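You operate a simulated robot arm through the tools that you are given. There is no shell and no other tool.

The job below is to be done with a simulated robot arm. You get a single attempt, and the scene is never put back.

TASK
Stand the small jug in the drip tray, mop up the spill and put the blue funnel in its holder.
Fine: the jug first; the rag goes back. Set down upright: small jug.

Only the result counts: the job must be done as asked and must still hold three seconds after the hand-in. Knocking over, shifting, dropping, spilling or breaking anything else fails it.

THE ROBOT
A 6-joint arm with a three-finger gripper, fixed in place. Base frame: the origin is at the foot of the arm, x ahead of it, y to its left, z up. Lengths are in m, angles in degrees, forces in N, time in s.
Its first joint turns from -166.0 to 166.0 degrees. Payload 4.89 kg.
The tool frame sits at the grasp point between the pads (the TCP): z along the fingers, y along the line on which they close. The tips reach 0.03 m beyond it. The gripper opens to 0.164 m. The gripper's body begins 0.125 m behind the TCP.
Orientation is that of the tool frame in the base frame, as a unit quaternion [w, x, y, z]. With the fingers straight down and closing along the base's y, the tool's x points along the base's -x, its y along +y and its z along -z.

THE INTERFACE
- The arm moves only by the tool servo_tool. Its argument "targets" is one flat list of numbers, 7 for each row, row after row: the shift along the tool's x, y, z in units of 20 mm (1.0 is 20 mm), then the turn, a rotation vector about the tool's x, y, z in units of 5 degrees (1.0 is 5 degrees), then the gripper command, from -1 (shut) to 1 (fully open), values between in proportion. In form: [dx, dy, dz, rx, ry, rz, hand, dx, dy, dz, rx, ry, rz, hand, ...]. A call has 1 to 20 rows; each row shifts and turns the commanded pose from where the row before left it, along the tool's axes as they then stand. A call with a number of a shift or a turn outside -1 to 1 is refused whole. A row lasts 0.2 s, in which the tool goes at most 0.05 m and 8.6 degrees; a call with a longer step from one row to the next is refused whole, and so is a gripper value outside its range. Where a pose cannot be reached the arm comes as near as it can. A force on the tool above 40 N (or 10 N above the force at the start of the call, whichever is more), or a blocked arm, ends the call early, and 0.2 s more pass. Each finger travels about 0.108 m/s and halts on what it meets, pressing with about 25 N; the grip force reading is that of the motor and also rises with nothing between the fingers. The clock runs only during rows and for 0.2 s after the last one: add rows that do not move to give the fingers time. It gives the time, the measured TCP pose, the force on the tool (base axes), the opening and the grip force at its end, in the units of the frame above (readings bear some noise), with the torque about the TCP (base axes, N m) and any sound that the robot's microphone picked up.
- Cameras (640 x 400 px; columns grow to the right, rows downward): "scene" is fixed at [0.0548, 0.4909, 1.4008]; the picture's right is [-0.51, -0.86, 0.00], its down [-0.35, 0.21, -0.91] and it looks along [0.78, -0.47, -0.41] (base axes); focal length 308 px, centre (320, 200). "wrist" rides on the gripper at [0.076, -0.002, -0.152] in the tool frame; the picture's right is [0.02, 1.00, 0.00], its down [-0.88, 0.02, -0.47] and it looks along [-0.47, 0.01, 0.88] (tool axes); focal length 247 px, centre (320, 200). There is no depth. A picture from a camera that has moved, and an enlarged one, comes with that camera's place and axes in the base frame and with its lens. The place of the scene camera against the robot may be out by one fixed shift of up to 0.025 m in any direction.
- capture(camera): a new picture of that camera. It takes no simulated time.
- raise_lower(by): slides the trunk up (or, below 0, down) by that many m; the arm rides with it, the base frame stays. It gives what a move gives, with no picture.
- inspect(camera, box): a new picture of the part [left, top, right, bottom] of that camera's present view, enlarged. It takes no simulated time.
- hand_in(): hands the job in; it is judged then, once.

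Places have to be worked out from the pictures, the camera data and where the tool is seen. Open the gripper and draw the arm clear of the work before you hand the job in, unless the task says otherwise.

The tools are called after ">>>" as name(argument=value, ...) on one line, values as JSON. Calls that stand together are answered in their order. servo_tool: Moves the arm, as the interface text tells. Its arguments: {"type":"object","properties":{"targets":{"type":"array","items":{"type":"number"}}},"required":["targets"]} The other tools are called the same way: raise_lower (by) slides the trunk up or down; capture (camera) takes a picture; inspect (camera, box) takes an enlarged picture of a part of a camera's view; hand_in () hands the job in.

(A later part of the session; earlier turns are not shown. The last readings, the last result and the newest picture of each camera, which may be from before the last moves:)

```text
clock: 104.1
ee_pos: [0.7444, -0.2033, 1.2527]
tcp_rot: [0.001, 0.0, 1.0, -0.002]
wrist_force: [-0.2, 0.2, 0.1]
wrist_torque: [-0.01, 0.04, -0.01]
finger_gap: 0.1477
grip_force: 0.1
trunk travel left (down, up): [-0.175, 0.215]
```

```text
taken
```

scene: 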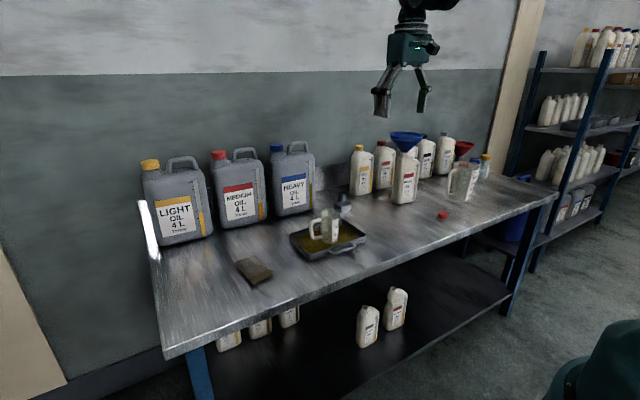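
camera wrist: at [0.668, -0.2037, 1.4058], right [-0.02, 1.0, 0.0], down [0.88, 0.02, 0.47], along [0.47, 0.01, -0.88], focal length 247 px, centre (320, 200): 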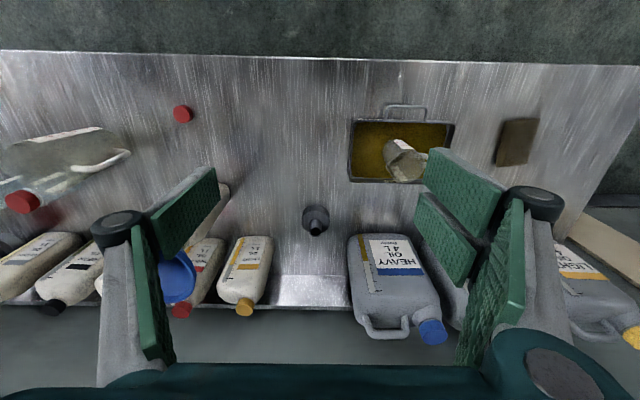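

The jug, rag and everything else are in order. I shift sideways so the funnel is centred between the fingers.

>>> servo_tool(targets=[0.3, -1, 0, 0, 0, 0, 0.8, 0.3, -1, 0, 0, 0, 0, 0.8, 0.3, -1, 0, 0, 0, 0, 0.8, 0.3, -1, 0, 0, 0, 0, 0.8, 0.3, -1, 0, 0, 0, 0, 0.8, 0.3, -1, 0, 0, 0, 0, 0.8, 0, -1, 0, 0, 0, 0, 0.8, 0, -1, 0, 0, 0, 0, 0.8, 0, -1, 0, 0, 0, 0, 0.8, 0, -1, 0, 0, 0, 0, 0.8, 0, -1, 0, 0, 0, 0, 0.8, 0, -1, 0, 0, 0, 0, 0.8, 0, -1, 0, 0, 0, 0, 0.8, 0, 0, 0, 0, 0, 0, 0.8])

>>> capture(camera="wrist")

>>> inspect(camera="wrist", box=[220, 150, 420, 360])

```text
clock: 107.1
ee_pos: [0.71, -0.4645, 1.2526]
tcp_rot: [0.001, 0.0, 1.0, -0.002]
wrist_force: [0.6, -0.5, -0.2]
wrist_torque: [0.07, 0.03, -0.02]
finger_gap: 0.1476
grip_force: 0.1
trunk travel left (down, up): [-0.175, 0.215]
```

```text
taken
camera wrist: at [0.634, -0.4662, 1.4058], right [-0.02, 1.0, 0.0], down [0.88, 0.02, 0.47], along [0.47, 0.01, -0.88], focal length 247 px, centre (320, 200)
```

wrist: 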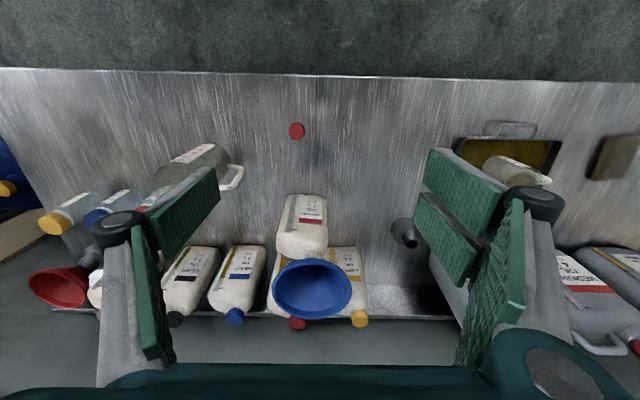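

```text
1.90 times, centred on (320, 255) of wrist
camera zoom: at [0.634, -0.4662, 1.4058], right [-0.02, 1.0, 0.0], down [0.88, 0.02, 0.47], along [0.47, 0.01, -0.88], focal length 470 px, centre (320, 95)
```

zoom: 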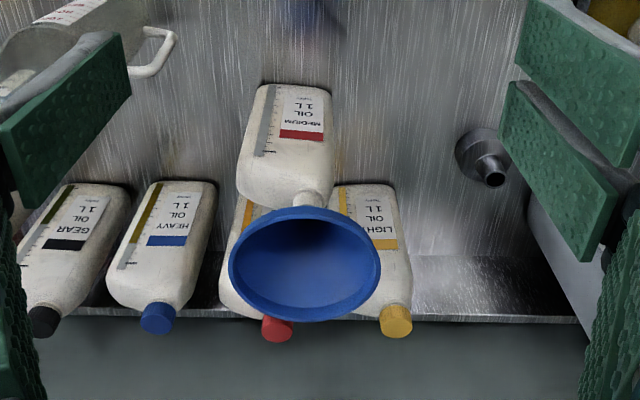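

Triangulated funnel rim: centre (0.964, -0.473, 1.106), outer radius ≈0.068. Its base-axis distance is 1.07 m, so I test the reach at a safe height (tips well above the rim) with the gripper fully open.

>>> servo_tool(targets=[-1, -0.03, 0, 0, 0, 0, 1, -1, -0.03, 0, 0, 0, 0, 1, -1, -0.03, 0, 0, 0, 0, 1, -1, -0.03, 0, 0, 0, 0, 1, -1, -0.03, 0, 0, 0, 0, 1, -1, -0.03, 0, 0, 0, 0, 1, -1, -0.03, 0, 0, 0, 0, 1, -1, -0.03, 0, 0, 0, 0, 1, -1, -0.03, 0, 0, 0, 0, 1, -1, -0.03, 0, 0, 0, 0, 1, -1, -0.03, 0, 0, 0, 0, 1, -1, -0.03, 0, 0, 0, 0, 1, -0.7, -0.03, 0, 0, 0, 0, 1, 0, 0, 0, 0, 0, 0, 1])

>>> capture(camera="wrist")

>>> inspect(camera="scene", box=[330, 0, 510, 220])

```text
clock: 110.1
ee_pos: [0.9629, -0.4721, 1.255]
tcp_rot: [0.001, 0.0, 1.0, -0.002]
wrist_force: [-0.1, -0.5, -0.8]
wrist_torque: [0.02, 0.06, 0.0]
finger_gap: 0.1642
grip_force: 0.0
trunk travel left (down, up): [-0.175, 0.215]
```

```text
taken
camera wrist: at [0.887, -0.4721, 1.4075], right [-0.02, 1.0, 0.0], down [0.88, 0.02, 0.47], along [0.47, 0.01, -0.88], focal length 247 px, centre (320, 200)
```

wrist: 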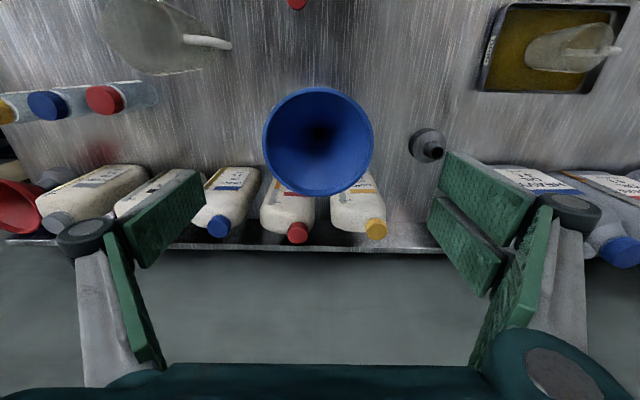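

```text
1.82 times, centred on (420, 110) of scene
camera zoom: at [0.0548, 0.4909, 1.4008], right [-0.51, -0.86, 0.0], down [-0.35, 0.21, -0.91], along [0.78, -0.47, -0.41], focal length 561 px, centre (138, 364)
```

zoom: 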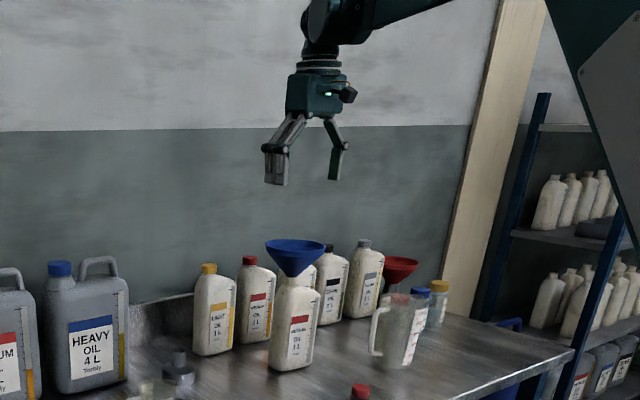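

Reach is fine here, and the funnel rim centre reads (0.965, -0.473) again. I also zoom the holder from this pose for triangulation.

>>> inspect(camera="wrist", box=[395, 115, 465, 175])

>>> inspect(camera="wrist", box=[250, 75, 390, 205])

```text
6.67 times, centred on (430, 145) of wrist
camera zoom: at [0.887, -0.4721, 1.4075], right [-0.02, 1.0, 0.0], down [0.88, 0.02, 0.47], along [0.47, 0.01, -0.88], focal length 1646 px, centre (-413, 567)
```

zoom: 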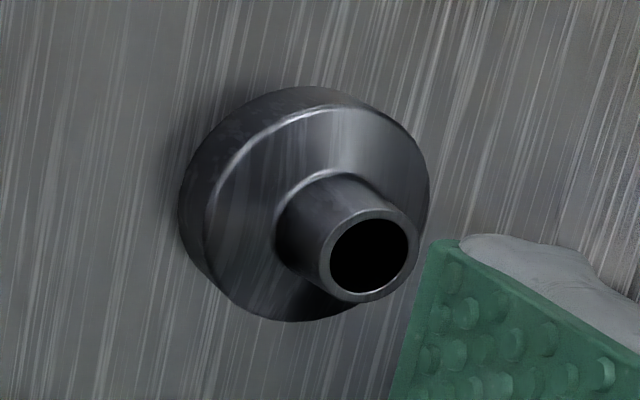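

```text
3.08 times, centred on (320, 140) of wrist
camera zoom: at [0.887, -0.4721, 1.4075], right [-0.02, 1.0, 0.0], down [0.88, 0.02, 0.47], along [0.47, 0.01, -0.88], focal length 760 px, centre (320, 385)
```

zoom: 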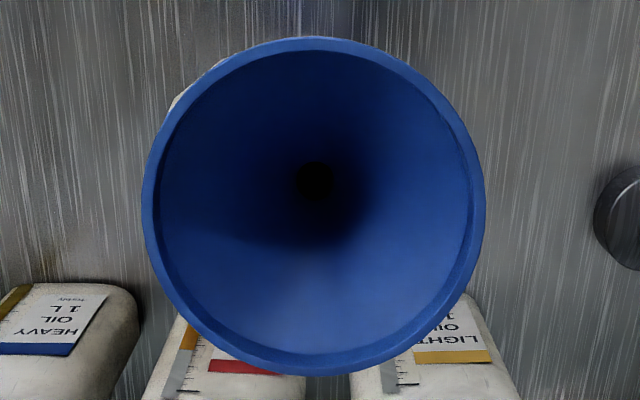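

Holder hole top estimated at (1.045, -0.210, ~0.878). Now I descend toward the funnel, stopping with tips just above the rim to verify straddling.

>>> servo_tool(targets=[-0.1, -0.05, 1, 0, 0, 0, 1, 0, 0, 1, 0, 0, 0, 1, 0, 0, 1, 0, 0, 0, 1, 0, 0, 1, 0, 0, 0, 1, 0, 0, 0.9, 0, 0, 0, 1, 0, 0, 0, 0, 0, 0, 1])

>>> capture(camera="wrist")

>>> inspect(camera="scene", box=[350, 60, 470, 180])

```text
clock: 111.5
ee_pos: [0.9639, -0.4736, 1.1561]
tcp_rot: [0.0, 0.0, 1.0, -0.002]
wrist_force: [0.2, 0.9, 0.3]
wrist_torque: [0.03, 0.01, -0.01]
finger_gap: 0.1641
grip_force: 0.1
trunk travel left (down, up): [-0.175, 0.215]
```

```text
taken
camera wrist: at [0.8888, -0.4737, 1.3089], right [-0.02, 1.0, 0.0], down [0.88, 0.02, 0.47], along [0.47, 0.01, -0.88], focal length 247 px, centre (320, 200)
```

wrist: 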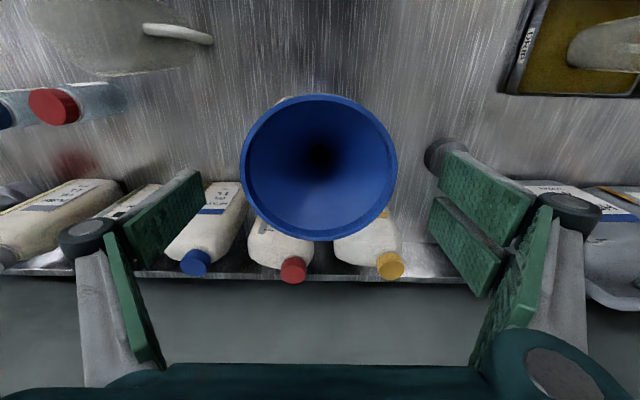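

```text
3.33 times, centred on (410, 120) of scene
camera zoom: at [0.0548, 0.4909, 1.4008], right [-0.51, -0.86, 0.0], down [-0.35, 0.21, -0.91], along [0.78, -0.47, -0.41], focal length 1028 px, centre (20, 467)
```

zoom: 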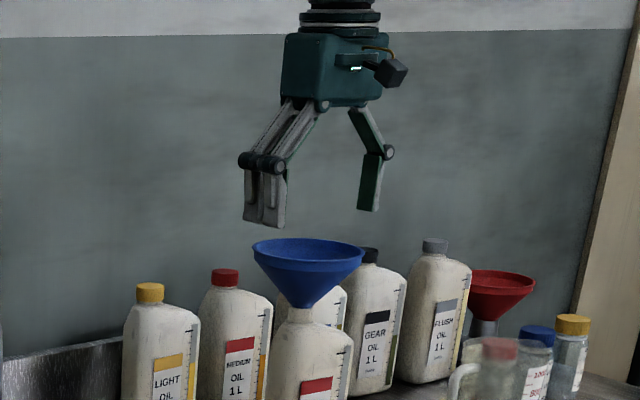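

Rim centre (0.966, -0.473, 1.104): aligned. I descend to TCP z≈1.098 with fingers either side, then look before closing.

>>> servo_tool(targets=[-0.08, 0, 0.6, 0, 0, 0, 1, 0, 0, 0.6, 0, 0, 0, 1, 0, 0, 0.6, 0, 0, 0, 1, 0, 0, 0.6, 0, 0, 0, 1, 0, 0, 0.5, 0, 0, 0, 1, 0, 0, 0, 0, 0, 0, 1])

>>> capture(camera="wrist")

>>> inspect(camera="scene", box=[360, 90, 460, 190])

```text
clock: 112.9
ee_pos: [0.9663, -0.4714, 1.0996]
tcp_rot: [0.001, 0.001, 1.0, -0.001]
wrist_force: [1.1, -0.5, -0.3]
wrist_torque: [-0.01, 0.0, -0.01]
finger_gap: 0.164
grip_force: 0.1
trunk travel left (down, up): [-0.175, 0.215]
```

```text
taken
camera wrist: at [0.8897, -0.4725, 1.2515], right [-0.02, 1.0, 0.0], down [0.88, 0.02, 0.47], along [0.47, 0.01, -0.88], focal length 247 px, centre (320, 200)
```

wrist: 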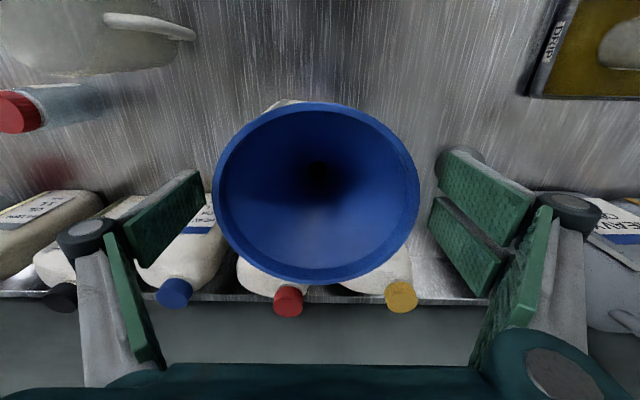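

```text
4.00 times, centred on (410, 140) of scene
camera zoom: at [0.0548, 0.4909, 1.4008], right [-0.51, -0.86, 0.0], down [-0.35, 0.21, -0.91], along [0.78, -0.47, -0.41], focal length 1234 px, centre (-40, 440)
```

zoom: 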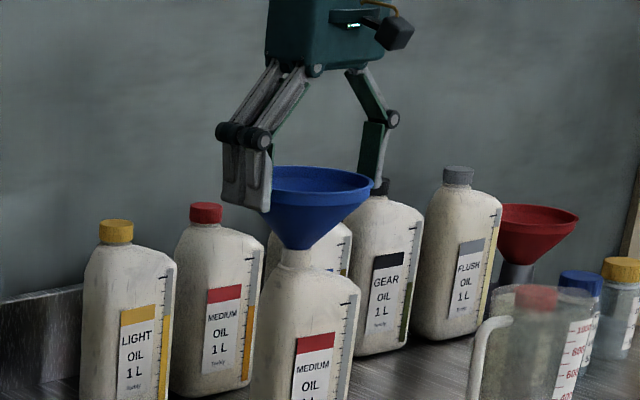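

Fingers straddle the rim evenly. I close gradually and check the grip.

>>> servo_tool(targets=[0, -0.04, 0, 0, 0, 0, 0.9, 0, 0, 0, 0, 0, 0, 0.8, 0, 0, 0, 0, 0, 0, 0.74, 0, 0, 0, 0, 0, 0, 0.7, 0, 0, 0, 0, 0, 0, 0.67, 0, 0, 0, 0, 0, 0, 0.64, 0, 0, 0, 0, 0, 0, 0.6, 0, 0, 0, 0, 0, 0, 0.6])

>>> capture(camera="wrist")

```text
clock: 114.7
ee_pos: [0.9663, -0.4723, 1.0991]
tcp_rot: [0.001, 0.0, 1.0, -0.002]
wrist_force: [-0.3, -1.1, 3.4]
wrist_torque: [-0.05, -0.04, -0.05]
finger_gap: 0.1402
grip_force: 24.7
trunk travel left (down, up): [-0.175, 0.215]
```

```text
taken
camera wrist: at [0.8899, -0.4731, 1.251], right [-0.02, 1.0, 0.0], down [0.88, 0.02, 0.47], along [0.47, 0.01, -0.88], focal length 247 px, centre (320, 200)
```

wrist: 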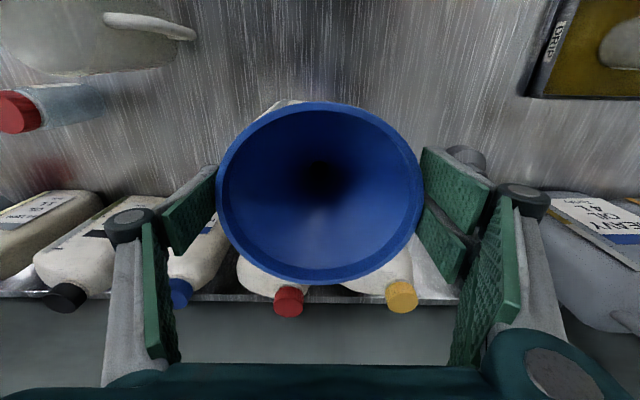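

The rim is gripped (diameter 0.140, 25 N). I lift straight up slowly out of the bottle.

>>> servo_tool(targets=[0, 0, -0.1, 0, 0, 0, 0.5, 0, 0, -0.2, 0, 0, 0, 0.5, 0, 0, -0.3, 0, 0, 0, 0.5, 0, 0, -0.4, 0, 0, 0, 0.5, 0, 0, -0.5, 0, 0, 0, 0.5, 0, 0, -0.5, 0, 0, 0, 0.5, 0, 0, 0, 0, 0, 0, 0.5])

>>> inspect(camera="scene", box=[360, 80, 460, 190])

```text
clock: 116.3
ee_pos: [0.9674, -0.474, 1.1373]
tcp_rot: [0.001, 0.0, 1.0, -0.002]
wrist_force: [-1.0, 0.7, -1.4]
wrist_torque: [-0.02, -0.02, -0.02]
finger_gap: 0.14
grip_force: 25.0
trunk travel left (down, up): [-0.175, 0.215]
```

```text
3.64 times, centred on (410, 135) of scene
camera zoom: at [0.0548, 0.4909, 1.4008], right [-0.51, -0.86, 0.0], down [-0.35, 0.21, -0.91], along [0.78, -0.47, -0.41], focal length 1122 px, centre (-7, 436)
```

zoom: 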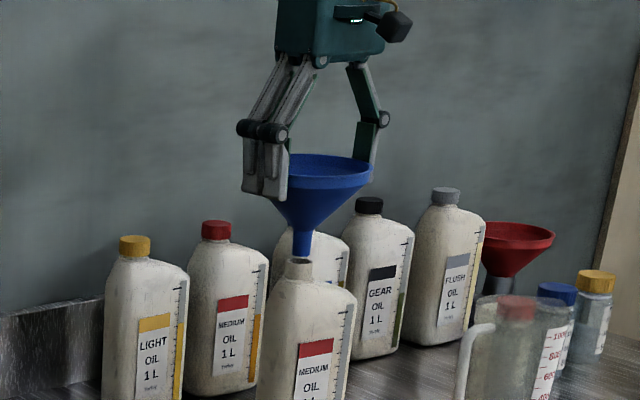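

The funnel is coming out and the bottle hasn't moved. I keep lifting.

>>> servo_tool(targets=[0, 0, -0.5, 0, 0, 0, 0.5, 0, 0, -0.5, 0, 0, 0, 0.5, 0, 0, -0.5, 0, 0, 0, 0.5, 0, 0, -0.5, 0, 0, 0, 0.5, 0, 0, -0.6, 0, 0, 0, 0.5, 0, 0, -0.6, 0, 0, 0, 0.5, 0, 0, -0.6, 0, 0, 0, 0.5, 0, 0, -0.6, 0, 0, 0, 0.5, 0, 0, -0.6, 0, 0, 0, 0.5, 0, 0, -0.6, 0, 0, 0, 0.5, 0, 0, 0, 0, 0, 0, 0.5])

>>> inspect(camera="scene", box=[340, 40, 480, 190])

>>> capture(camera="wrist")

```text
clock: 118.7
ee_pos: [0.9657, -0.4737, 1.2498]
tcp_rot: [0.001, 0.0, 1.0, -0.002]
wrist_force: [-0.2, -0.4, -0.5]
wrist_torque: [0.02, 0.0, 0.01]
finger_gap: 0.1396
grip_force: 25.0
trunk travel left (down, up): [-0.175, 0.215]
```

```text
2.67 times, centred on (410, 115) of scene
camera zoom: at [0.0548, 0.4909, 1.4008], right [-0.51, -0.86, 0.0], down [-0.35, 0.21, -0.91], along [0.78, -0.47, -0.41], focal length 823 px, centre (80, 427)
```

zoom: 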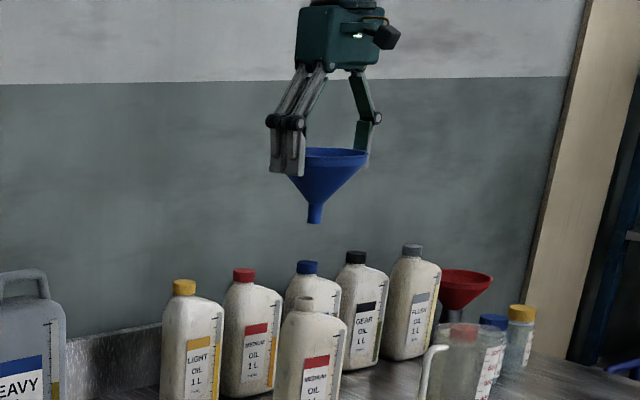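

```text
taken
camera wrist: at [0.8898, -0.4743, 1.4017], right [-0.02, 1.0, 0.0], down [0.88, 0.02, 0.47], along [0.47, 0.01, -0.88], focal length 247 px, centre (320, 200)
```

wrist: 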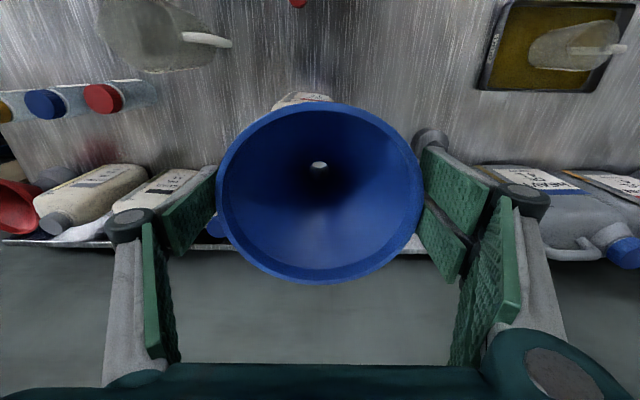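

The funnel is free, upright, spout tip about 0.093 below the TCP, bottle undisturbed. Combining four wrist views, the holder's hole top is (1.049, -0.209, 0.872). I carry the funnel at this height along +y and then forward to above the holder.

>>> servo_tool(targets=[0, 0.5, 0, 0, 0, 0, 0.5, 0, 0.945, 0, 0, 0, 0, 0.5, 0, 0.945, 0, 0, 0, 0, 0.5, 0, 0.945, 0, 0, 0, 0, 0.5, 0, 0.945, 0, 0, 0, 0, 0.5, 0, 0.945, 0, 0, 0, 0, 0.5, 0, 0.945, 0, 0, 0, 0, 0.5, 0, 0.945, 0, 0, 0, 0, 0.5, 0, 0.945, 0, 0, 0, 0, 0.5, 0, 0.945, 0, 0, 0, 0, 0.5, 0, 0.945, 0, 0, 0, 0, 0.5, 0, 0.945, 0, 0, 0, 0, 0.5, 0, 0.945, 0, 0, 0, 0, 0.5, 0, 0.945, 0, 0, 0, 0, 0.5, 0, 0.45, 0, 0, 0, 0, 0.5, -0.83, 0, 0, 0, 0, 0, 0.5, -0.83, 0, 0, 0, 0, 0, 0.5, -0.83, 0, 0, 0, 0, 0, 0.5, -0.83, 0, 0, 0, 0, 0, 0.5, -0.83, 0, 0, 0, 0, 0, 0.5])

>>> servo_tool(targets=[0, 0, 0, 0, 0, 0, 0.5])

>>> capture(camera="wrist")

>>> inspect(camera="scene", box=[270, 50, 430, 230])

```text
clock: 122.9
ee_pos: [1.0489, -0.2071, 1.2503]
tcp_rot: [0.0, 0.001, 1.0, -0.001]
wrist_force: [-1.2, -0.5, -0.3]
wrist_torque: [-0.01, -0.12, -0.01]
finger_gap: 0.1403
grip_force: 25.3
trunk travel left (down, up): [-0.175, 0.215]
```

```text
clock: 123.3
ee_pos: [1.0498, -0.2077, 1.2504]
tcp_rot: [0.001, 0.0, 1.0, -0.002]
wrist_force: [-0.4, 1.0, -0.3]
wrist_torque: [0.0, 0.05, 0.01]
finger_gap: 0.1399
grip_force: 24.9
trunk travel left (down, up): [-0.175, 0.215]
```

```text
taken
camera wrist: at [0.9734, -0.208, 1.4015], right [-0.02, 1.0, 0.0], down [0.88, 0.02, 0.47], along [0.47, 0.01, -0.88], focal length 247 px, centre (320, 200)
```

wrist: 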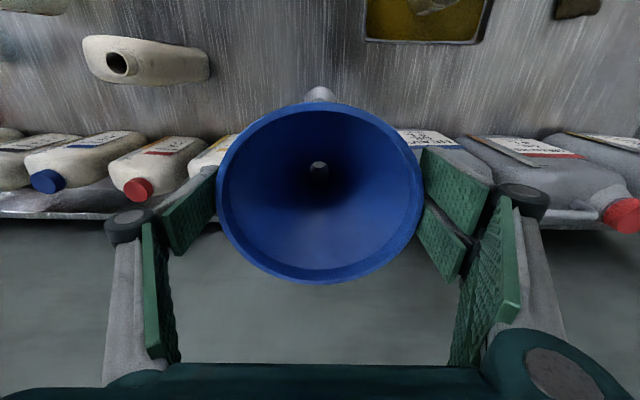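

```text
2.22 times, centred on (350, 140) of scene
camera zoom: at [0.0548, 0.4909, 1.4008], right [-0.51, -0.86, 0.0], down [-0.35, 0.21, -0.91], along [0.78, -0.47, -0.41], focal length 686 px, centre (253, 333)
```

zoom: 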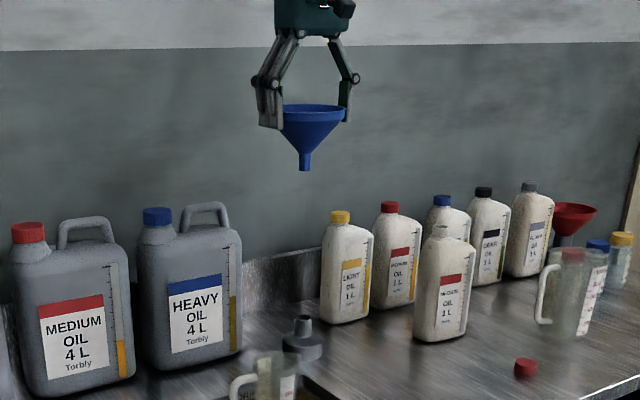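

The holder peeks out right behind the funnel's near edge in the same image column, so y is aligned. To keep within the verified reach while lowering, I use the trunk: first half down.

>>> inspect(camera="wrist", box=[290, 75, 350, 115])

>>> raise_lower(by=-0.08)

>>> capture(camera="wrist")

>>> capture(camera="scene")

```text
10.00 times, centred on (320, 95) of wrist
camera zoom: at [0.9734, -0.208, 1.4015], right [-0.02, 1.0, 0.0], down [0.88, 0.02, 0.47], along [0.47, 0.01, -0.88], focal length 2470 px, centre (320, 1250)
```

zoom: 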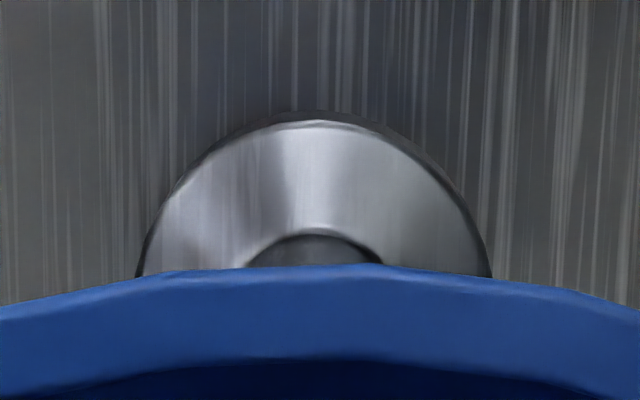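

```text
clock: 124.5
ee_pos: [1.0495, -0.2071, 1.1698]
tcp_rot: [0.001, 0.0, 1.0, -0.002]
wrist_force: [-0.3, -0.5, -1.4]
wrist_torque: [0.0, 0.0, 0.01]
finger_gap: 0.1403
grip_force: 25.2
trunk travel left (down, up): [-0.095, 0.295]
```

```text
taken
camera wrist: at [0.9731, -0.2079, 1.3219], right [-0.02, 1.0, 0.0], down [0.88, 0.02, 0.47], along [0.47, 0.01, -0.88], focal length 247 px, centre (320, 200)
```

wrist: 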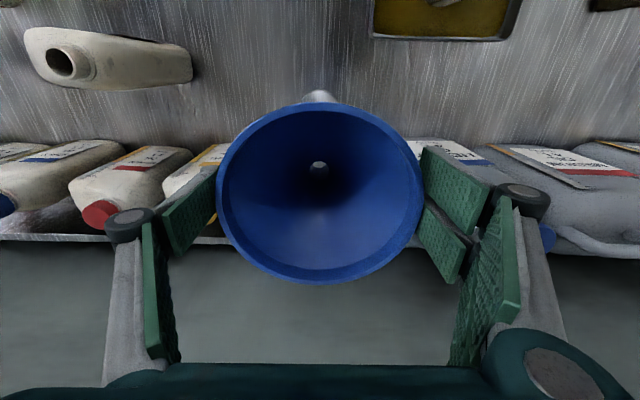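

```text
taken
```

scene: 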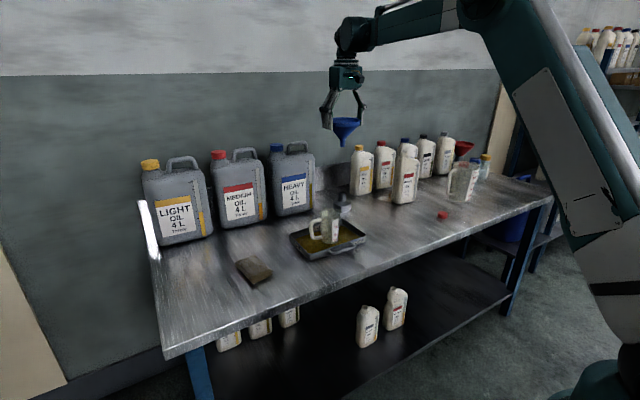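

All fine. I lower the trunk a further 0.09, leaving the spout tip about 0.11 above the tube.

>>> raise_lower(by=-0.09)

>>> capture(camera="wrist")

>>> inspect(camera="scene", box=[300, 110, 390, 220])

```text
clock: 125.8
ee_pos: [1.0489, -0.2071, 1.0801]
tcp_rot: [0.001, 0.0, 1.0, -0.002]
wrist_force: [0.5, 0.2, -0.3]
wrist_torque: [0.01, 0.0, 0.03]
finger_gap: 0.1402
grip_force: 25.2
trunk travel left (down, up): [-0.005, 0.385]
```

```text
taken
camera wrist: at [0.9731, -0.208, 1.2319], right [-0.02, 1.0, 0.0], down [0.88, 0.02, 0.47], along [0.47, 0.01, -0.88], focal length 247 px, centre (320, 200)
```

wrist: 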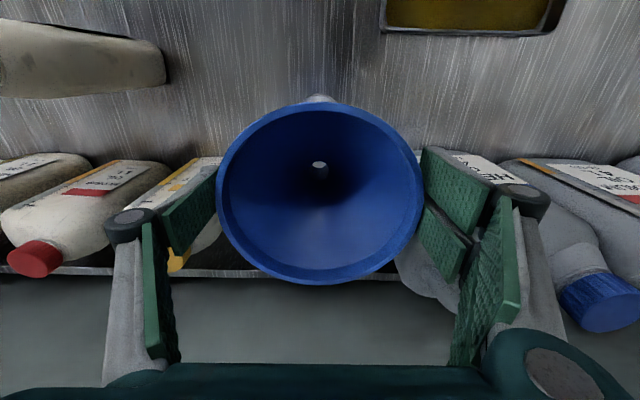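

```text
3.64 times, centred on (345, 165) of scene
camera zoom: at [0.0548, 0.4909, 1.4008], right [-0.51, -0.86, 0.0], down [-0.35, 0.21, -0.91], along [0.78, -0.47, -0.41], focal length 1122 px, centre (229, 327)
```

zoom: 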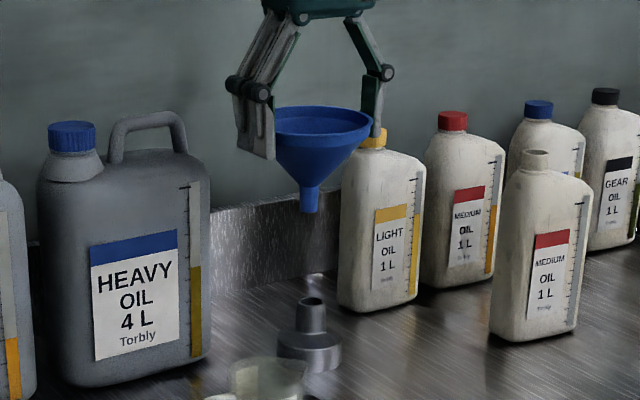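

I compare spout tip and tube in an enlarged scene view, since a fixed camera shift doesn't affect their relative alignment.

>>> inspect(camera="scene", box=[325, 130, 365, 180])

>>> inspect(camera="scene", box=[325, 160, 365, 210])

>>> inspect(camera="wrist", box=[290, 80, 350, 120])

```text
8.00 times, centred on (345, 155) of scene
camera zoom: at [0.0548, 0.4909, 1.4008], right [-0.51, -0.86, 0.0], down [-0.35, 0.21, -0.91], along [0.78, -0.47, -0.41], focal length 2468 px, centre (120, 560)
```

zoom: 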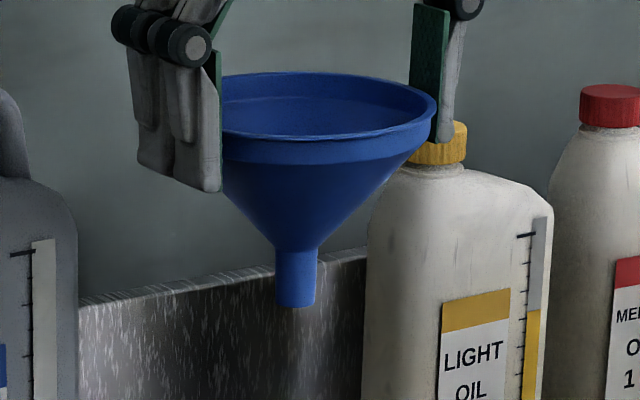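

```text
8.00 times, centred on (345, 185) of scene
camera zoom: at [0.0548, 0.4909, 1.4008], right [-0.51, -0.86, 0.0], down [-0.35, 0.21, -0.91], along [0.78, -0.47, -0.41], focal length 2468 px, centre (120, 320)
```

zoom: 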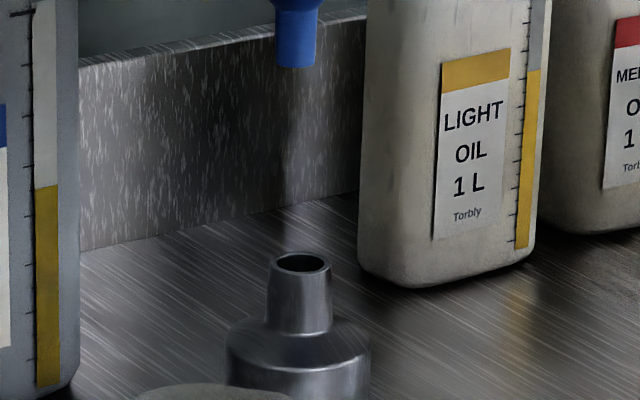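

```text
10.00 times, centred on (320, 100) of wrist
camera zoom: at [0.9731, -0.208, 1.2319], right [-0.02, 1.0, 0.0], down [0.88, 0.02, 0.47], along [0.47, 0.01, -0.88], focal length 2470 px, centre (320, 1200)
```

zoom: 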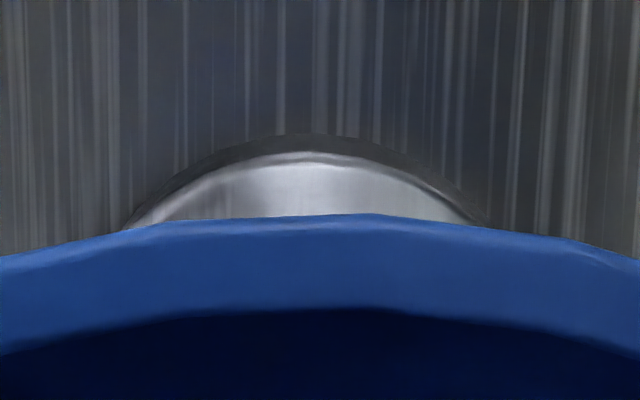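

The spout needs shifting about 6 mm to picture-right; together with the wrist rays this puts the hole at (1.0435, -0.211, ~0.88). I correct by (-5.5, -4) mm and lower to leave the spout tip about 2 cm above the tube.

>>> servo_tool(targets=[0.28, -0.2, 0, 0, 0, 0, 0.5, 0, 0, 0.5, 0, 0, 0, 0.5, 0, 0, 0.8, 0, 0, 0, 0.5, 0, 0, 0.8, 0, 0, 0, 0.5, 0, 0, 0.8, 0, 0, 0, 0.5, 0, 0, 0.8, 0, 0, 0, 0.5, 0, 0, 0.6, 0, 0, 0, 0.5, 0, 0, 0.3, 0, 0, 0, 0.5, 0, 0, 0, 0, 0, 0, 0.5])

>>> inspect(camera="scene", box=[320, 150, 370, 215])

>>> capture(camera="wrist")

```text
clock: 127.8
ee_pos: [1.0439, -0.2134, 0.9879]
tcp_rot: [0.001, 0.0, 1.0, -0.002]
wrist_force: [-0.3, -1.1, -0.4]
wrist_torque: [0.0, -0.02, 0.01]
finger_gap: 0.1399
grip_force: 25.5
trunk travel left (down, up): [-0.005, 0.385]
```

```text
6.15 times, centred on (345, 182) of scene
camera zoom: at [0.0548, 0.4909, 1.4008], right [-0.51, -0.86, 0.0], down [-0.35, 0.21, -0.91], along [0.78, -0.47, -0.41], focal length 1898 px, centre (166, 308)
```

zoom: 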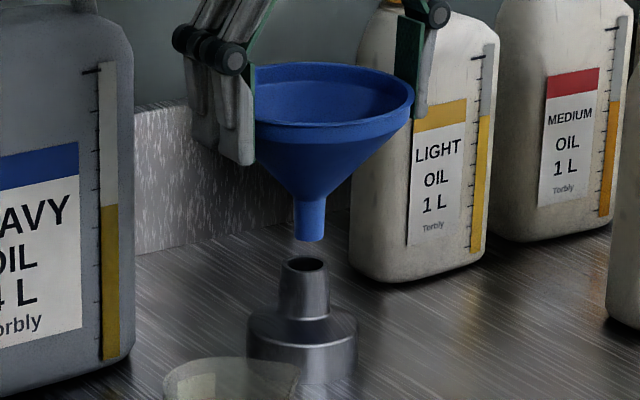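

```text
taken
camera wrist: at [0.9672, -0.2138, 1.14], right [-0.02, 1.0, 0.0], down [0.88, 0.02, 0.47], along [0.47, 0.01, -0.88], focal length 247 px, centre (320, 200)
```

wrist: 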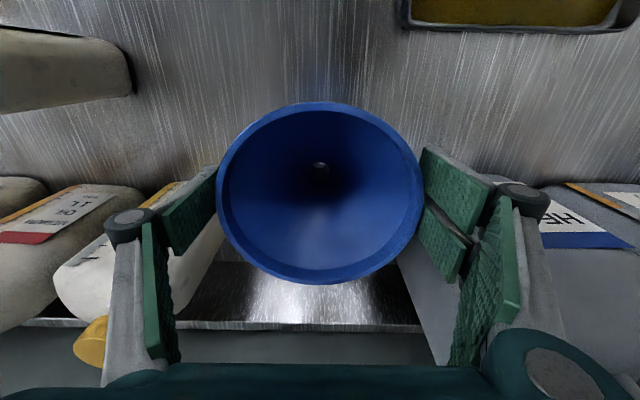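

Much closer. I zoom in tightly on the spout-tube gap.

>>> inspect(camera="scene", box=[332, 178, 358, 204])

>>> inspect(camera="wrist", box=[300, 140, 340, 200])

```text
15.38 times, centred on (345, 191) of scene
camera zoom: at [0.0548, 0.4909, 1.4008], right [-0.51, -0.86, 0.0], down [-0.35, 0.21, -0.91], along [0.78, -0.47, -0.41], focal length 4746 px, centre (-65, 338)
```

zoom: 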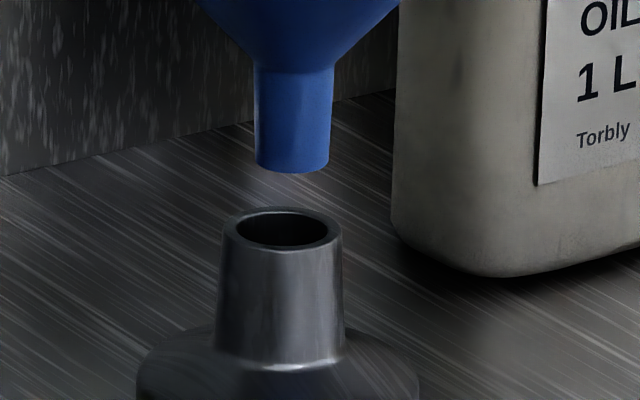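

```text
6.67 times, centred on (320, 170) of wrist
camera zoom: at [0.9672, -0.2138, 1.14], right [-0.02, 1.0, 0.0], down [0.88, 0.02, 0.47], along [0.47, 0.01, -0.88], focal length 1646 px, centre (320, 400)
```

zoom: 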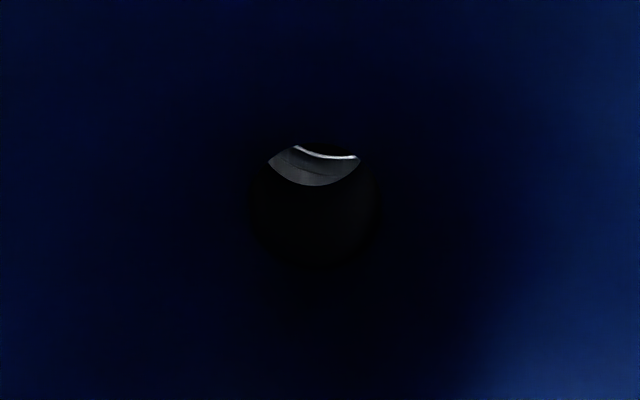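

Now the spout is about 2 mm too far picture-right (y overshoot), tip ≈2 cm above the tube; the through-spout glimpse agrees. I correct by +2 mm in y, +0.8 mm in x and lower 12 mm.

>>> servo_tool(targets=[-0.04, 0.1, 0, 0, 0, 0, 0.5, 0, 0, 0.2, 0, 0, 0, 0.5, 0, 0, 0.2, 0, 0, 0, 0.5, 0, 0, 0.2, 0, 0, 0, 0.5, 0, 0, 0, 0, 0, 0, 0.5, 0, 0, 0, 0, 0, 0, 0.5])

>>> inspect(camera="scene", box=[332, 178, 358, 204])

>>> inspect(camera="wrist", box=[305, 155, 335, 180])

```text
clock: 129.2
ee_pos: [1.0435, -0.2104, 0.9768]
tcp_rot: [0.0, 0.0, 1.0, -0.002]
wrist_force: [1.1, 0.4, -0.4]
wrist_torque: [0.02, -0.02, 0.0]
finger_gap: 0.1399
grip_force: 24.9
trunk travel left (down, up): [-0.005, 0.385]
```

```text
15.38 times, centred on (345, 191) of scene
camera zoom: at [0.0548, 0.4909, 1.4008], right [-0.51, -0.86, 0.0], down [-0.35, 0.21, -0.91], along [0.78, -0.47, -0.41], focal length 4746 px, centre (-65, 338)
```

zoom: 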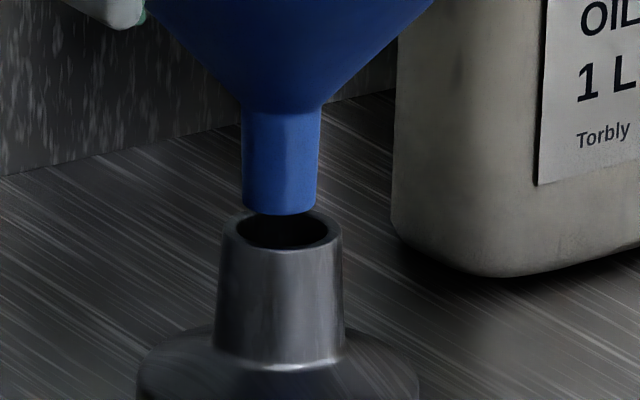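

```text
16.00 times, centred on (320, 168) of wrist
camera zoom: at [0.9683, -0.2106, 1.1278], right [-0.02, 1.0, 0.0], down [0.88, 0.02, 0.47], along [0.47, 0.01, -0.88], focal length 3952 px, centre (320, 720)
```

zoom: 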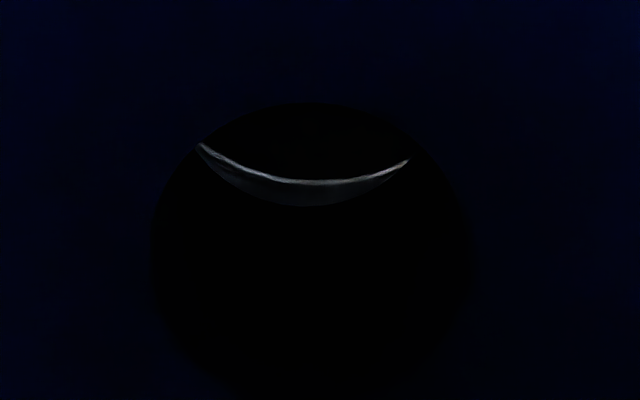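

Through the spout I can see the hole's far edge nearly concentric with the spout; both views agree on a remaining shift of about -2 mm in x. I apply it and re-check.

>>> servo_tool(targets=[0.1, 0, 0, 0, 0, 0, 0.5, 0, 0, 0.1, 0, 0, 0, 0.5, 0, 0, 0, 0, 0, 0, 0.5, 0, 0, 0, 0, 0, 0, 0.5])

>>> inspect(camera="scene", box=[332, 178, 358, 204])

>>> inspect(camera="wrist", box=[305, 155, 335, 180])

```text
clock: 130.2
ee_pos: [1.0427, -0.2095, 0.9739]
tcp_rot: [0.002, -0.001, 1.0, -0.001]
wrist_force: [0.9, -0.2, -0.6]
wrist_torque: [-0.01, -0.03, -0.01]
finger_gap: 0.1404
grip_force: 25.0
trunk travel left (down, up): [-0.005, 0.385]
```

```text
15.38 times, centred on (345, 191) of scene
camera zoom: at [0.0548, 0.4909, 1.4008], right [-0.51, -0.86, 0.0], down [-0.35, 0.21, -0.91], along [0.78, -0.47, -0.41], focal length 4746 px, centre (-65, 338)
```

zoom: 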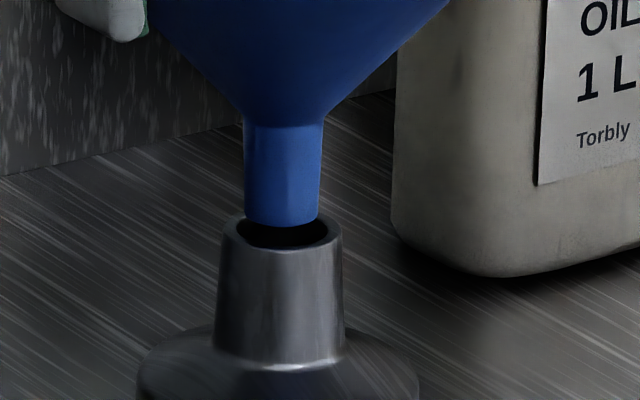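

```text
16.00 times, centred on (320, 168) of wrist
camera zoom: at [0.9663, -0.2101, 1.1251], right [-0.02, 1.0, 0.0], down [0.88, 0.02, 0.47], along [0.47, 0.01, -0.88], focal length 3952 px, centre (320, 720)
```

zoom: 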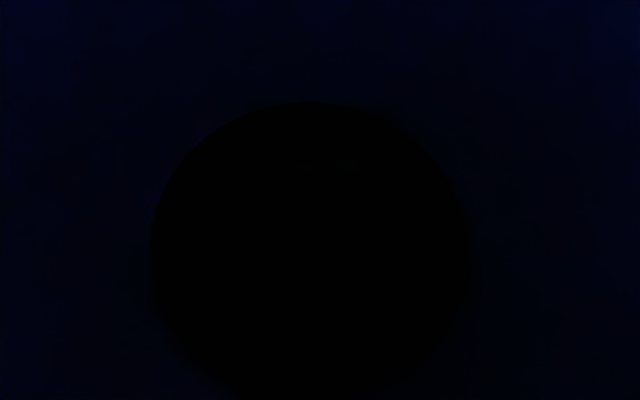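

The spout and tube are now aligned (283 vs 283 px), tip ~5 mm above. I lower gently in 2 mm steps.

>>> servo_tool(targets=[0, 0, 0.1, 0, 0, 0, 0.5, 0, 0, 0.1, 0, 0, 0, 0.5, 0, 0, 0.1, 0, 0, 0, 0.5, 0, 0, 0.1, 0, 0, 0, 0.5, 0, 0, 0, 0, 0, 0, 0.5])

>>> inspect(camera="scene", box=[332, 178, 358, 204])

```text
clock: 131.3
ee_pos: [1.0422, -0.2101, 0.9647]
tcp_rot: [0.0, 0.001, 1.0, -0.002]
wrist_force: [0.3, 0.1, -0.6]
wrist_torque: [0.0, 0.01, 0.01]
finger_gap: 0.1402
grip_force: 25.1
trunk travel left (down, up): [-0.005, 0.385]
```

```text
15.38 times, centred on (345, 191) of scene
camera zoom: at [0.0548, 0.4909, 1.4008], right [-0.51, -0.86, 0.0], down [-0.35, 0.21, -0.91], along [0.78, -0.47, -0.41], focal length 4746 px, centre (-65, 338)
```

zoom: 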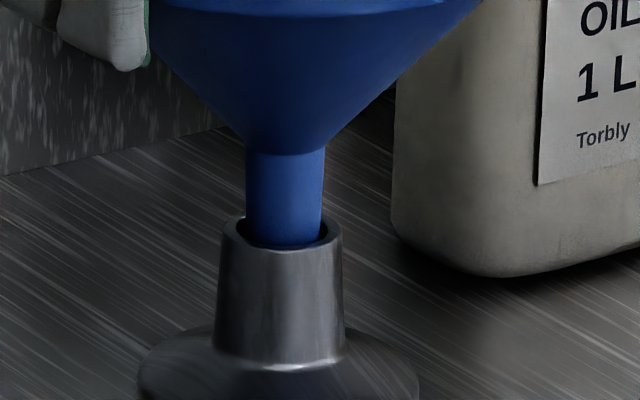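

The spout has entered the hole with no side force. I continue down in small steps.

>>> servo_tool(targets=[0, 0, 0.1, 0, 0, 0, 0.5, 0, 0, 0.1, 0, 0, 0, 0.5, 0, 0, 0.1, 0, 0, 0, 0.5, 0, 0, 0.1, 0, 0, 0, 0.5, 0, 0, 0.1, 0, 0, 0, 0.5, 0, 0, 0.1, 0, 0, 0, 0.5, 0, 0, 0, 0, 0, 0, 0.5])

>>> inspect(camera="scene", box=[325, 165, 365, 210])

```text
clock: 132.9
ee_pos: [1.0426, -0.2106, 0.9536]
tcp_rot: [0.0, 0.0, 1.0, -0.001]
wrist_force: [-0.4, 0.1, 0.9]
wrist_torque: [-0.04, 0.0, -0.02]
finger_gap: 0.14
grip_force: 25.2
trunk travel left (down, up): [-0.005, 0.385]
```

```text
8.89 times, centred on (345, 188) of scene
camera zoom: at [0.0548, 0.4909, 1.4008], right [-0.51, -0.86, 0.0], down [-0.35, 0.21, -0.91], along [0.78, -0.47, -0.41], focal length 2742 px, centre (98, 311)
```

zoom: 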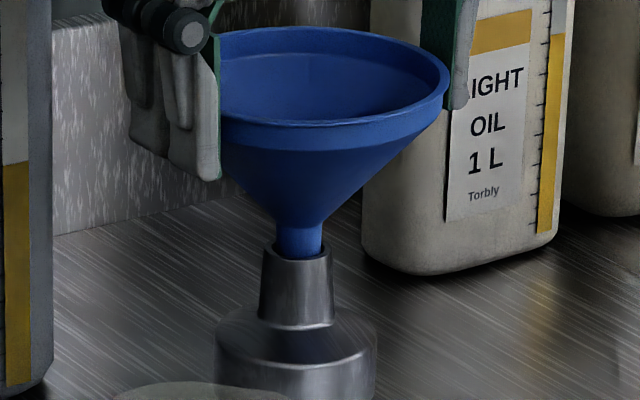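

Sliding in well; about 13 mm to go before the cone seats. I continue, slowing at the end.

>>> servo_tool(targets=[0, 0, 0.1, 0, 0, 0, 0.5, 0, 0, 0.1, 0, 0, 0, 0.5, 0, 0, 0.1, 0, 0, 0, 0.5, 0, 0, 0.1, 0, 0, 0, 0.5, 0, 0, 0, 0, 0, 0, 0.5])

>>> inspect(camera="scene", box=[325, 165, 365, 210])

```text
clock: 134.2
ee_pos: [1.0425, -0.2097, 0.9446]
tcp_rot: [0.001, 0.0, 1.0, -0.002]
wrist_force: [1.5, 1.1, 0.1]
wrist_torque: [0.01, 0.02, 0.01]
finger_gap: 0.1399
grip_force: 24.5
trunk travel left (down, up): [-0.005, 0.385]
```

```text
8.89 times, centred on (345, 188) of scene
camera zoom: at [0.0548, 0.4909, 1.4008], right [-0.51, -0.86, 0.0], down [-0.35, 0.21, -0.91], along [0.78, -0.47, -0.41], focal length 2742 px, centre (98, 311)
```

zoom: 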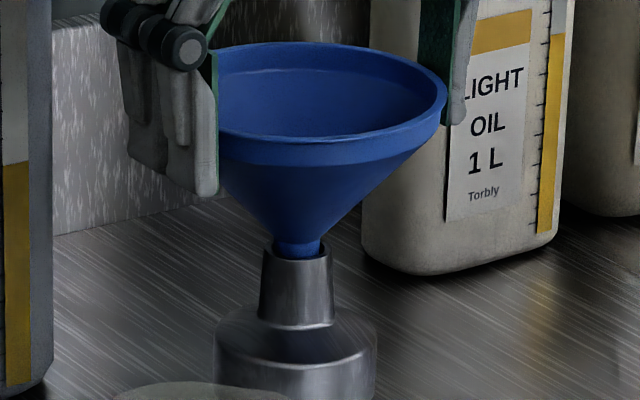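

>>> servo_tool(targets=[0, 0, 0.06, 0, 0, 0, 0.5, 0, 0, 0.06, 0, 0, 0, 0.5, 0, 0, 0.06, 0, 0, 0, 0.5, 0, 0, 0, 0, 0, 0, 0.5])

>>> inspect(camera="scene", box=[325, 165, 365, 210])

```text
clock: 135.2
ee_pos: [1.0434, -0.2102, 0.9408]
tcp_rot: [0.0, 0.0, 1.0, -0.002]
wrist_force: [1.3, 0.0, -0.7]
wrist_torque: [0.0, -0.02, 0.02]
finger_gap: 0.1405
grip_force: 25.5
trunk travel left (down, up): [-0.005, 0.385]
```

```text
8.89 times, centred on (345, 188) of scene
camera zoom: at [0.0548, 0.4909, 1.4008], right [-0.51, -0.86, 0.0], down [-0.35, 0.21, -0.91], along [0.78, -0.47, -0.41], focal length 2742 px, centre (98, 311)
```

zoom: 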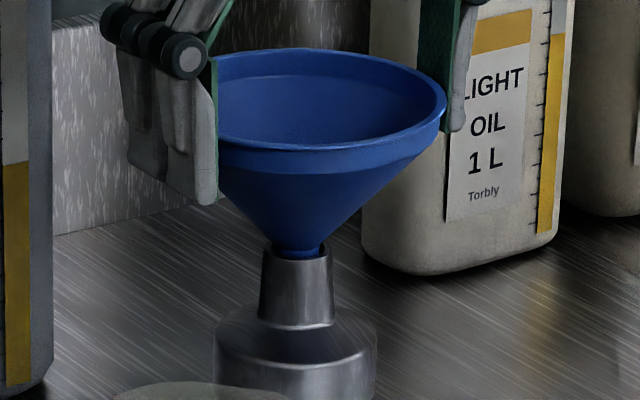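

Nearly seated (spout collar just above the tube rim); I continue in ~1 mm steps watching for upward force.

>>> servo_tool(targets=[0, 0, 0.05, 0, 0, 0, 0.5, 0, 0, 0.05, 0, 0, 0, 0.5, 0, 0, 0, 0, 0, 0, 0.5])

>>> servo_tool(targets=[0, 0, 0.05, 0, 0, 0, 0.5, 0, 0, 0, 0, 0, 0, 0.5])

>>> inspect(camera="scene", box=[325, 165, 365, 210])

```text
clock: 135.9
ee_pos: [1.0428, -0.2106, 0.94]
tcp_rot: [0.001, 0.0, 1.0, -0.002]
wrist_force: [-0.2, 0.1, -0.3]
wrist_torque: [-0.04, 0.01, -0.04]
finger_gap: 0.1399
grip_force: 24.3
trunk travel left (down, up): [-0.005, 0.385]
```

```text
clock: 136.6
ee_pos: [1.0419, -0.2092, 0.9385]
tcp_rot: [0.001, 0.001, 1.0, -0.001]
wrist_force: [-0.6, -0.2, 0.8]
wrist_torque: [0.01, 0.01, 0.0]
finger_gap: 0.14
grip_force: 24.8
trunk travel left (down, up): [-0.005, 0.385]
```

```text
8.89 times, centred on (345, 188) of scene
camera zoom: at [0.0548, 0.4909, 1.4008], right [-0.51, -0.86, 0.0], down [-0.35, 0.21, -0.91], along [0.78, -0.47, -0.41], focal length 2742 px, centre (98, 311)
```

zoom: 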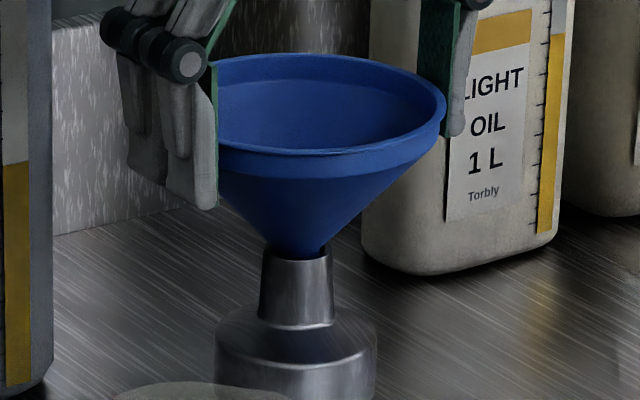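

Cone is entering the tube mouth; no contact force yet. A few more 1 mm steps.

>>> servo_tool(targets=[0, 0, 0.05, 0, 0, 0, 0.5, 0, 0, 0, 0, 0, 0, 0.5])

>>> servo_tool(targets=[0, 0, 0.05, 0, 0, 0, 0.5, 0, 0, 0, 0, 0, 0, 0.5])

```text
clock: 137.2
ee_pos: [1.0419, -0.2093, 0.938]
tcp_rot: [0.001, 0.001, 1.0, -0.001]
wrist_force: [-4.5, 0.3, 7.3]
wrist_torque: [0.04, 0.12, 0.03]
finger_gap: 0.1403
grip_force: 25.3
trunk travel left (down, up): [-0.005, 0.385]
```

```text
clock: 137.8
ee_pos: [1.0412, -0.2094, 0.9381]
tcp_rot: [0.0, 0.0, 1.0, -0.001]
wrist_force: [-5.5, 0.4, 9.2]
wrist_torque: [0.08, 0.11, 0.06]
finger_gap: 0.1402
grip_force: 24.7
trunk travel left (down, up): [-0.005, 0.385]
```

Seating contact at ~9 N with the tube pushing the cone toward -x, so I ease up 1 mm and shift 1.5 mm in -x, then press again lightly.

>>> servo_tool(targets=[0, 0, -0.08, 0, 0, 0, 0.5, 0.07, 0, 0, 0, 0, 0, 0.5, 0, 0, 0, 0, 0, 0, 0.5])

>>> servo_tool(targets=[0, 0, 0.06, 0, 0, 0, 0.5, 0, 0, 0, 0, 0, 0, 0.5])

>>> inspect(camera="scene", box=[325, 165, 365, 210])

```text
clock: 138.6
ee_pos: [1.0413, -0.2106, 0.9383]
tcp_rot: [0.001, 0.0, 1.0, -0.002]
wrist_force: [0.5, 0.9, -1.0]
wrist_torque: [0.04, -0.03, 0.01]
finger_gap: 0.14
grip_force: 24.9
trunk travel left (down, up): [-0.005, 0.385]
```

```text
clock: 139.2
ee_pos: [1.0396, -0.2103, 0.9369]
tcp_rot: [0.001, 0.0, 1.0, -0.002]
wrist_force: [8.5, -0.8, 11.2]
wrist_torque: [-0.08, -0.54, 0.07]
finger_gap: 0.1403
grip_force: 25.1
trunk travel left (down, up): [-0.005, 0.385]
```

```text
8.89 times, centred on (345, 188) of scene
camera zoom: at [0.0548, 0.4909, 1.4008], right [-0.51, -0.86, 0.0], down [-0.35, 0.21, -0.91], along [0.78, -0.47, -0.41], focal length 2742 px, centre (98, 311)
```

zoom: 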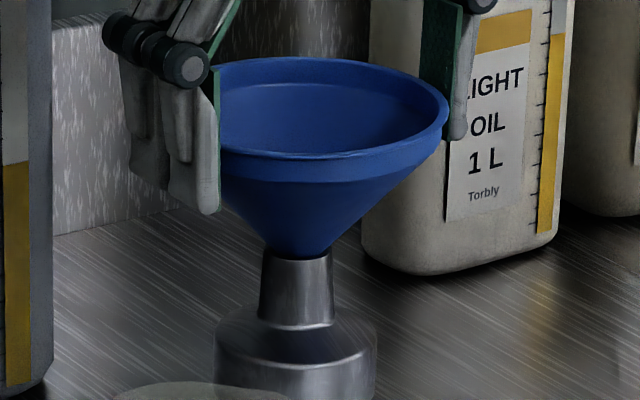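

The side force flipped sign, so the centre lies in between. I back 0.7 mm to +x, ease up slightly and check the force before releasing.

>>> servo_tool(targets=[-0.035, 0, -0.02, 0, 0, 0, 0.5, 0, 0, 0, 0, 0, 0, 0.5])

```text
clock: 139.8
ee_pos: [1.0414, -0.2092, 0.9375]
tcp_rot: [0.001, 0.0, 1.0, -0.002]
wrist_force: [-2.1, -0.5, 6.2]
wrist_torque: [-0.09, 0.07, 0.02]
finger_gap: 0.1403
grip_force: 25.1
trunk travel left (down, up): [-0.005, 0.385]
```

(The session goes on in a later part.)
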